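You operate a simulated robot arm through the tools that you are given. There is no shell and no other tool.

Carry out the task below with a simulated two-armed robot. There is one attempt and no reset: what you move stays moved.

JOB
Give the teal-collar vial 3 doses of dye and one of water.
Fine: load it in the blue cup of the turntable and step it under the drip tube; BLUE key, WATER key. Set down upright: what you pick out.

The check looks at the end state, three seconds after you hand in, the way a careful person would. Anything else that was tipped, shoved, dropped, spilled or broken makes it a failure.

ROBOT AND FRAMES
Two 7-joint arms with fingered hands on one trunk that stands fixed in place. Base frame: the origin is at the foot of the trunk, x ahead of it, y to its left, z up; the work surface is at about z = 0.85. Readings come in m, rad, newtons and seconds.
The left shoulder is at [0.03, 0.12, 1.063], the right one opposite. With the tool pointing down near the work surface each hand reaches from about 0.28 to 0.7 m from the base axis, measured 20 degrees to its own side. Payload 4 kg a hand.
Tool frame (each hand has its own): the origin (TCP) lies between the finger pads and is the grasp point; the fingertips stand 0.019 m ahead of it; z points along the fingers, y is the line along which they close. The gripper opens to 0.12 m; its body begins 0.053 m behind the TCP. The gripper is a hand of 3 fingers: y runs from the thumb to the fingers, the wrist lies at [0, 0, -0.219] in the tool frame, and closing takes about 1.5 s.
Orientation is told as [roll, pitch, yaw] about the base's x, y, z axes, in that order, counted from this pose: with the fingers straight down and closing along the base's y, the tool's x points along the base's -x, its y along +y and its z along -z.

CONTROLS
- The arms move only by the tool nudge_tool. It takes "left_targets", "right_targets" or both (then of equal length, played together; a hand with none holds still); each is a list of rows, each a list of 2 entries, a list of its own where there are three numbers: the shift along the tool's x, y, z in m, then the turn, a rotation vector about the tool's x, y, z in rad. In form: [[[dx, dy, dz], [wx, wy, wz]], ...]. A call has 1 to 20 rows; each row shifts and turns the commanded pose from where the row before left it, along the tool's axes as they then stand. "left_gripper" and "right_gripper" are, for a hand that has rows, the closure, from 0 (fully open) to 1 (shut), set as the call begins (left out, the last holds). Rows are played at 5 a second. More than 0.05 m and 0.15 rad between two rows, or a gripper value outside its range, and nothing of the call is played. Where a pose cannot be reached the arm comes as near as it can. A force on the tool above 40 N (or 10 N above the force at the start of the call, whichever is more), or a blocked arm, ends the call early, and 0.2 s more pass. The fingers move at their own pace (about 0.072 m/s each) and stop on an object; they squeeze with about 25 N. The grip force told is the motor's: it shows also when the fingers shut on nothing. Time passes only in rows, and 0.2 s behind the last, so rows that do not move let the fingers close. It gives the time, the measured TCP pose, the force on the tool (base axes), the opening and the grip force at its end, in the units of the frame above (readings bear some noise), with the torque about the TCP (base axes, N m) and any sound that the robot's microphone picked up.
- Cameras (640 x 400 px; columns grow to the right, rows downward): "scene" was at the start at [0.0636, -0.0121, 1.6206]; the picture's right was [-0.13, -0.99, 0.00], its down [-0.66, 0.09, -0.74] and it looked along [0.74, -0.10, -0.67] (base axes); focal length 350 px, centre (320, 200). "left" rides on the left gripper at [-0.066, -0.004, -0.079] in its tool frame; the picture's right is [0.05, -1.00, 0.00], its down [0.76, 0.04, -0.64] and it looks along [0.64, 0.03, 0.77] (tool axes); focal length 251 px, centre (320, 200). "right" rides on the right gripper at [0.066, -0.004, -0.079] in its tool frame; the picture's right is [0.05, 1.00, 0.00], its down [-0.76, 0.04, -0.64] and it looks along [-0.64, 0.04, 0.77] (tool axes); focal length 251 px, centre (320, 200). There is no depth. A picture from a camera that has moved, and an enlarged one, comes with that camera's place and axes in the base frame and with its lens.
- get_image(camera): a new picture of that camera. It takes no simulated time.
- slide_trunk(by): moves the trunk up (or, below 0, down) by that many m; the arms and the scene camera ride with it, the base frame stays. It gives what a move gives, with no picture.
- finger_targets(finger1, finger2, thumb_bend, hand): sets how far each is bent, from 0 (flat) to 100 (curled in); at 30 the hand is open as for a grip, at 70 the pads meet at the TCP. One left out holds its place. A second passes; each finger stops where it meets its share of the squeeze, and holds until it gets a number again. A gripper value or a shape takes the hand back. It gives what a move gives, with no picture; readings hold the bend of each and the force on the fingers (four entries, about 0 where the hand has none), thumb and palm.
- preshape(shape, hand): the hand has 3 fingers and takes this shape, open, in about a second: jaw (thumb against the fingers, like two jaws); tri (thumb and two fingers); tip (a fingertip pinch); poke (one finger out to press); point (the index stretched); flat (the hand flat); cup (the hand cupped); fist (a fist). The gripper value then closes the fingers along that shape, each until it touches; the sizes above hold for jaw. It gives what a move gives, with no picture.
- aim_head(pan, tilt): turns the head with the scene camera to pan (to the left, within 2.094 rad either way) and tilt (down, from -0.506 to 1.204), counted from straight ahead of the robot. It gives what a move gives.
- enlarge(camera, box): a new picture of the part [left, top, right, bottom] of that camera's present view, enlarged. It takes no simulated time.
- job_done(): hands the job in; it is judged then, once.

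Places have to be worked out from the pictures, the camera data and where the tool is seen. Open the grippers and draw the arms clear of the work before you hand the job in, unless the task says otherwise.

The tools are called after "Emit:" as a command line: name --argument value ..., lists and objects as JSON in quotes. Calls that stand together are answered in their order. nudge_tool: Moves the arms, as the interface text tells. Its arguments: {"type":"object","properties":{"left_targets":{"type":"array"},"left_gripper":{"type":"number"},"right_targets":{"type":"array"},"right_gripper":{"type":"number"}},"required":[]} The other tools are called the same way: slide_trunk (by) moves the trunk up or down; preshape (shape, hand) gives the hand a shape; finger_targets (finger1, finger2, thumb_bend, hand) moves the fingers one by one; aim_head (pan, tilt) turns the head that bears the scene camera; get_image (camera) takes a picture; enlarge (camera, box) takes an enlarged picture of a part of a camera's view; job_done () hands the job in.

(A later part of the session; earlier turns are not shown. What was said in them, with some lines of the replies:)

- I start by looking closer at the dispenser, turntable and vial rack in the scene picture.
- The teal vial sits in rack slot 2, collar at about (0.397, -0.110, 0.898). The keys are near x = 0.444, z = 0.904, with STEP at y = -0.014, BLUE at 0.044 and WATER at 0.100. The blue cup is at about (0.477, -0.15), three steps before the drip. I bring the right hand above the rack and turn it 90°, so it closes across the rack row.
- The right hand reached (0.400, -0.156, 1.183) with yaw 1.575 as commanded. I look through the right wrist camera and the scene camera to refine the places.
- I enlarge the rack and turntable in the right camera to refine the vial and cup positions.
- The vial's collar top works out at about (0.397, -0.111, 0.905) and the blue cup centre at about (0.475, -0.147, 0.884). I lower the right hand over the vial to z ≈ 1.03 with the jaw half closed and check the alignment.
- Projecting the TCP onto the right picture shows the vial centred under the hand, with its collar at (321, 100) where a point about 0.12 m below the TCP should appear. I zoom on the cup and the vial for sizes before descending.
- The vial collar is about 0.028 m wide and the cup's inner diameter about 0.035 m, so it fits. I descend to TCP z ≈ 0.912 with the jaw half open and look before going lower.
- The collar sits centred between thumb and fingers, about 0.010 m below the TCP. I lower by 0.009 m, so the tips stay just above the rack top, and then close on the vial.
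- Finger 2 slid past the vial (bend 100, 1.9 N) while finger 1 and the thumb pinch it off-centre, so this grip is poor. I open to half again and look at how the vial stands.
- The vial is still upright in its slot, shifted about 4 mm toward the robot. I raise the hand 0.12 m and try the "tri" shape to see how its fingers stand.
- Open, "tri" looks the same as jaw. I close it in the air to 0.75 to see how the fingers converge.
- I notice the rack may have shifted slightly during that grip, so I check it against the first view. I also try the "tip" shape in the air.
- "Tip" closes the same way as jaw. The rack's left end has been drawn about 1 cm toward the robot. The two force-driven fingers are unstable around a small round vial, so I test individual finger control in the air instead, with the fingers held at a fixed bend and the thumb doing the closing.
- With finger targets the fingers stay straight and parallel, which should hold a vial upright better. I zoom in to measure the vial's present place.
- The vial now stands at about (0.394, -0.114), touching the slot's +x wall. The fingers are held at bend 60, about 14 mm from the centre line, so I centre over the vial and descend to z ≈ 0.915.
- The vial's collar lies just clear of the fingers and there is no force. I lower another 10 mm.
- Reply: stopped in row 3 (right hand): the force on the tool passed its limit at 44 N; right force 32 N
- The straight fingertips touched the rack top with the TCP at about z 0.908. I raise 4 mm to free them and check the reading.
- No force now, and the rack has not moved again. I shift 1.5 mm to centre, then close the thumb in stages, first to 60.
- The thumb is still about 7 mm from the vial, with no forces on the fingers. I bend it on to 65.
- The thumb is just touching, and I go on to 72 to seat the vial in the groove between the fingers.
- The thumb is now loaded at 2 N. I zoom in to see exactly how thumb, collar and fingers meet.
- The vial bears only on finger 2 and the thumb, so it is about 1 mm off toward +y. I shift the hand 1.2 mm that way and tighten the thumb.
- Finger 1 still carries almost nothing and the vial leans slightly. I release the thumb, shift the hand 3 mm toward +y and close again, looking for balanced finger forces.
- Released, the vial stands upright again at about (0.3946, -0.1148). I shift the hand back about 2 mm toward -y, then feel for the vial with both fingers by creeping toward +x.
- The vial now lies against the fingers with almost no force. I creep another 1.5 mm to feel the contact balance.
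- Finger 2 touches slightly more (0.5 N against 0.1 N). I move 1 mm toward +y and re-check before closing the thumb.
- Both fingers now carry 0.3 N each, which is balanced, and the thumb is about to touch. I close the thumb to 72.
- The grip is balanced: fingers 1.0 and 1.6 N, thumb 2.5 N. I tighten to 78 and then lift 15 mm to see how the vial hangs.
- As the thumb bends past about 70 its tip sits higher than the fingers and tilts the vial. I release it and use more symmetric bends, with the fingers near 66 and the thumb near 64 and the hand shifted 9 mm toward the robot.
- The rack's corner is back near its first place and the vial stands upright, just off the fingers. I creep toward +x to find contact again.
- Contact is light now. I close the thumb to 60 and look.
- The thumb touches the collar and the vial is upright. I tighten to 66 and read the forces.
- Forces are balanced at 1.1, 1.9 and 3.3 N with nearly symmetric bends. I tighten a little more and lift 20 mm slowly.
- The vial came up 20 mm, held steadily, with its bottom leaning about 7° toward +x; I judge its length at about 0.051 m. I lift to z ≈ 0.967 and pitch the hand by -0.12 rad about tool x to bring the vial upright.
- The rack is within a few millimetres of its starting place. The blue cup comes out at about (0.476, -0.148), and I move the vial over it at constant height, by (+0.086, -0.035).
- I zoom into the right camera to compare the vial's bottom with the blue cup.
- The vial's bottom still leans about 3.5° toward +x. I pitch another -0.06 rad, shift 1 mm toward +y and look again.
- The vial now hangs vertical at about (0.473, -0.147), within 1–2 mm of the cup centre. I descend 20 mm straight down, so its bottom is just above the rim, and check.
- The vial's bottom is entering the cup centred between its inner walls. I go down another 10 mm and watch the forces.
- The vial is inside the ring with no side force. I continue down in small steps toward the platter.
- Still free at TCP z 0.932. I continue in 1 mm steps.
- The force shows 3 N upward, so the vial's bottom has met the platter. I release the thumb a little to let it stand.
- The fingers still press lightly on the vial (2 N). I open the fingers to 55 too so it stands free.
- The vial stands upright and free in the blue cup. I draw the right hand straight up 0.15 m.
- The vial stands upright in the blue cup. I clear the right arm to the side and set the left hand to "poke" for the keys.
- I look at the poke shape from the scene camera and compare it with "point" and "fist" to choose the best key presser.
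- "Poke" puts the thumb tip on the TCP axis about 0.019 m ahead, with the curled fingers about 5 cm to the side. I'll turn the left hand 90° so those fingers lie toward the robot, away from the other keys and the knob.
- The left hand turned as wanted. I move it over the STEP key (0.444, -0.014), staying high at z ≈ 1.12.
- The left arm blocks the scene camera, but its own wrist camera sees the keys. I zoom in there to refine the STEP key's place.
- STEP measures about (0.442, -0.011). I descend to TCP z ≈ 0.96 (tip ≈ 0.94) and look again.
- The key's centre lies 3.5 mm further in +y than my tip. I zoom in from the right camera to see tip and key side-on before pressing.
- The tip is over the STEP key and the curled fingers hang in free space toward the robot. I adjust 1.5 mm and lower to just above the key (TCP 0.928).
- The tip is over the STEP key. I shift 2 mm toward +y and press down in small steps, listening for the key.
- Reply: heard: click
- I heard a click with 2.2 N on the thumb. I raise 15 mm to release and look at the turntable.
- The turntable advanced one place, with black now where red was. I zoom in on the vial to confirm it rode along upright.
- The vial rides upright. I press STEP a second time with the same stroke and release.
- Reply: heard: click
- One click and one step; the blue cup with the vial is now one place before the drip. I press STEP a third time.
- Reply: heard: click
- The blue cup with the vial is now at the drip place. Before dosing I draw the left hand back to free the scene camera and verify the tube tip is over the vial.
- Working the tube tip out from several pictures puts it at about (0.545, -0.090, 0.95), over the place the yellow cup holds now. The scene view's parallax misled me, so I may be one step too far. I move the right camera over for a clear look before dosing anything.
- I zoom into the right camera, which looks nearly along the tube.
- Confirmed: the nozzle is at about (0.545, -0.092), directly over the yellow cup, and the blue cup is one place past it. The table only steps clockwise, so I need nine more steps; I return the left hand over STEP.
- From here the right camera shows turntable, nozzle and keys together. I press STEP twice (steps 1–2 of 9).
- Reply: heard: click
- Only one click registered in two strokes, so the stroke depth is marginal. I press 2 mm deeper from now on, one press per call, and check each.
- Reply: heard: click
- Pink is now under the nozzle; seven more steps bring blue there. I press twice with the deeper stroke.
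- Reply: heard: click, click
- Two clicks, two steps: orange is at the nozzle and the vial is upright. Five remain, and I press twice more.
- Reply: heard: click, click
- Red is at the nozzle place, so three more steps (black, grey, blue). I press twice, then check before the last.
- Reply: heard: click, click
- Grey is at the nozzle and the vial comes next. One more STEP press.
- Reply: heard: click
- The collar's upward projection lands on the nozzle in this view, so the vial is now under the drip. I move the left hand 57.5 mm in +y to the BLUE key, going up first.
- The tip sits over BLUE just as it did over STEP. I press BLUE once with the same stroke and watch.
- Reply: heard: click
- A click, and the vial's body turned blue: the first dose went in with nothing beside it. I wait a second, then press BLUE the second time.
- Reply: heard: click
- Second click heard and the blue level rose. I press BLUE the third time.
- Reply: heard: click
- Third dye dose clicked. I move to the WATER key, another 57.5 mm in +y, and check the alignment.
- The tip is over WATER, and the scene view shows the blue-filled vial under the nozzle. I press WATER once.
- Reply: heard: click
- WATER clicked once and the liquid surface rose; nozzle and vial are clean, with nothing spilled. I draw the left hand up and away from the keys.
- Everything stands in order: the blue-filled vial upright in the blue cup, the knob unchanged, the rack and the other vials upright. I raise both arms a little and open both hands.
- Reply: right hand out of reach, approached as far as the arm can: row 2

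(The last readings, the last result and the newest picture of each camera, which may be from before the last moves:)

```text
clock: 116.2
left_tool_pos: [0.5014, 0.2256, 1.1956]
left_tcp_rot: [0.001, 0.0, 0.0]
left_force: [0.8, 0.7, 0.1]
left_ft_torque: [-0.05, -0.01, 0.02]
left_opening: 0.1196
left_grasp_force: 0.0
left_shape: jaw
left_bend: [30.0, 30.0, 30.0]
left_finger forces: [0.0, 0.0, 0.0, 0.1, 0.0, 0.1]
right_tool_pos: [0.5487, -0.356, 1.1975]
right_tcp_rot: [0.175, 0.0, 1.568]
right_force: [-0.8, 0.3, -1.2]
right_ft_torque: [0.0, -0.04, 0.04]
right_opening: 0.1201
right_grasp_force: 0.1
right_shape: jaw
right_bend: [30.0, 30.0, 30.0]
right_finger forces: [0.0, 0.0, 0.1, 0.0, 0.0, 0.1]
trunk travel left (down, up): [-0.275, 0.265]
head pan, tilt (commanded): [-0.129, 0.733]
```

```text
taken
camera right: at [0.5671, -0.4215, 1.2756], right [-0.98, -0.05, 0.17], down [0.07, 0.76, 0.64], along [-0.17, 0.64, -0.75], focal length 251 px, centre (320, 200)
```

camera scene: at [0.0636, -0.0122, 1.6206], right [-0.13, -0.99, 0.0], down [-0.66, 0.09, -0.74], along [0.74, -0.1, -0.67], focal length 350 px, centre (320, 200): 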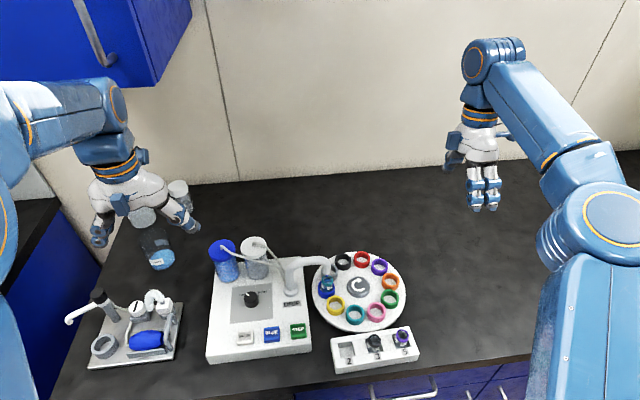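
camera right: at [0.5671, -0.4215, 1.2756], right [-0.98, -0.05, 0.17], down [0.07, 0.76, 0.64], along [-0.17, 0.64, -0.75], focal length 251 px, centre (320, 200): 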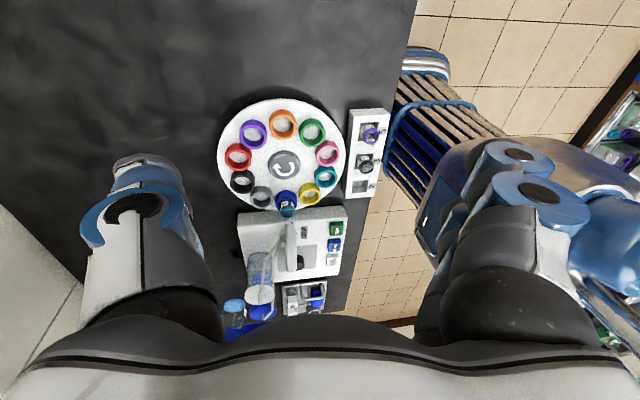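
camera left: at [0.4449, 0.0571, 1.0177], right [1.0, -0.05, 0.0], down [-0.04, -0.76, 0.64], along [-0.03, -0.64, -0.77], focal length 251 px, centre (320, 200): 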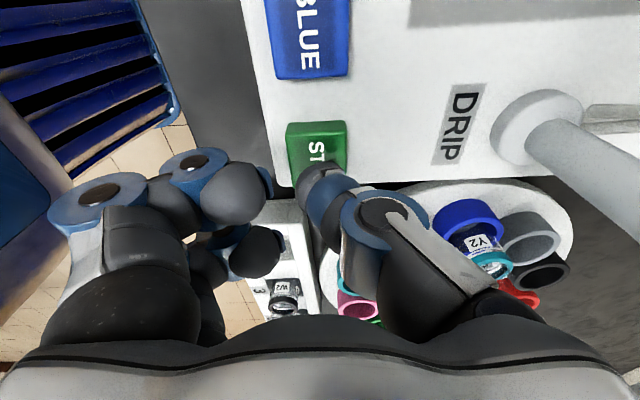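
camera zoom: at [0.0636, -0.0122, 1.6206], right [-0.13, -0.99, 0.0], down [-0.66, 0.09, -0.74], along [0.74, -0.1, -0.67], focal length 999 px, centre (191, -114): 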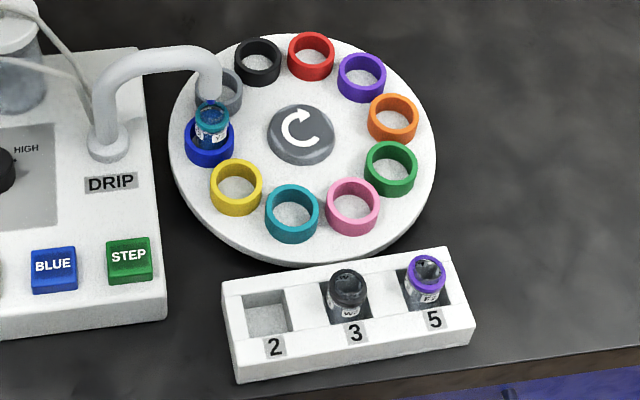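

The vial holds three dye doses and one water dose and stands upright in the blue cup. The rack is within a few millimetres of where it began, both hands are open and both arms are clear. I hand the job in.

Emit:
job_done

```text
The job is handed in.
```

The teal-collar vial has had three presses of the BLUE key and one of WATER. It is standing upright in the blue cup under the drip tube. I saw no spill. The job is handed in, but no result has come back, so I don't know how it was judged.

- **Dose count:** I went by key clicks: three on BLUE and one on WATER. The liquid rose in the pictures, but I had no way to measure each dose. The LOW/HIGH knob was already on LOW and I left it there.
- **Extra turn:** I first stepped the blue cup one place past the nozzle. I noticed before dosing and pressed STEP nine more places to bring it round again.
- **Rack nudged:** my first grip on the vial dragged the rack's left end about 1 cm. It slid back during later gripping and now sits roughly 2–4 mm off and slightly turned. The other two vials are still upright in it.
- **Where the vial is:** I left it in the blue cup rather than lifting it out, because it is nearly full and could have spilled.

Both hands are open and both arms are clear of the work.
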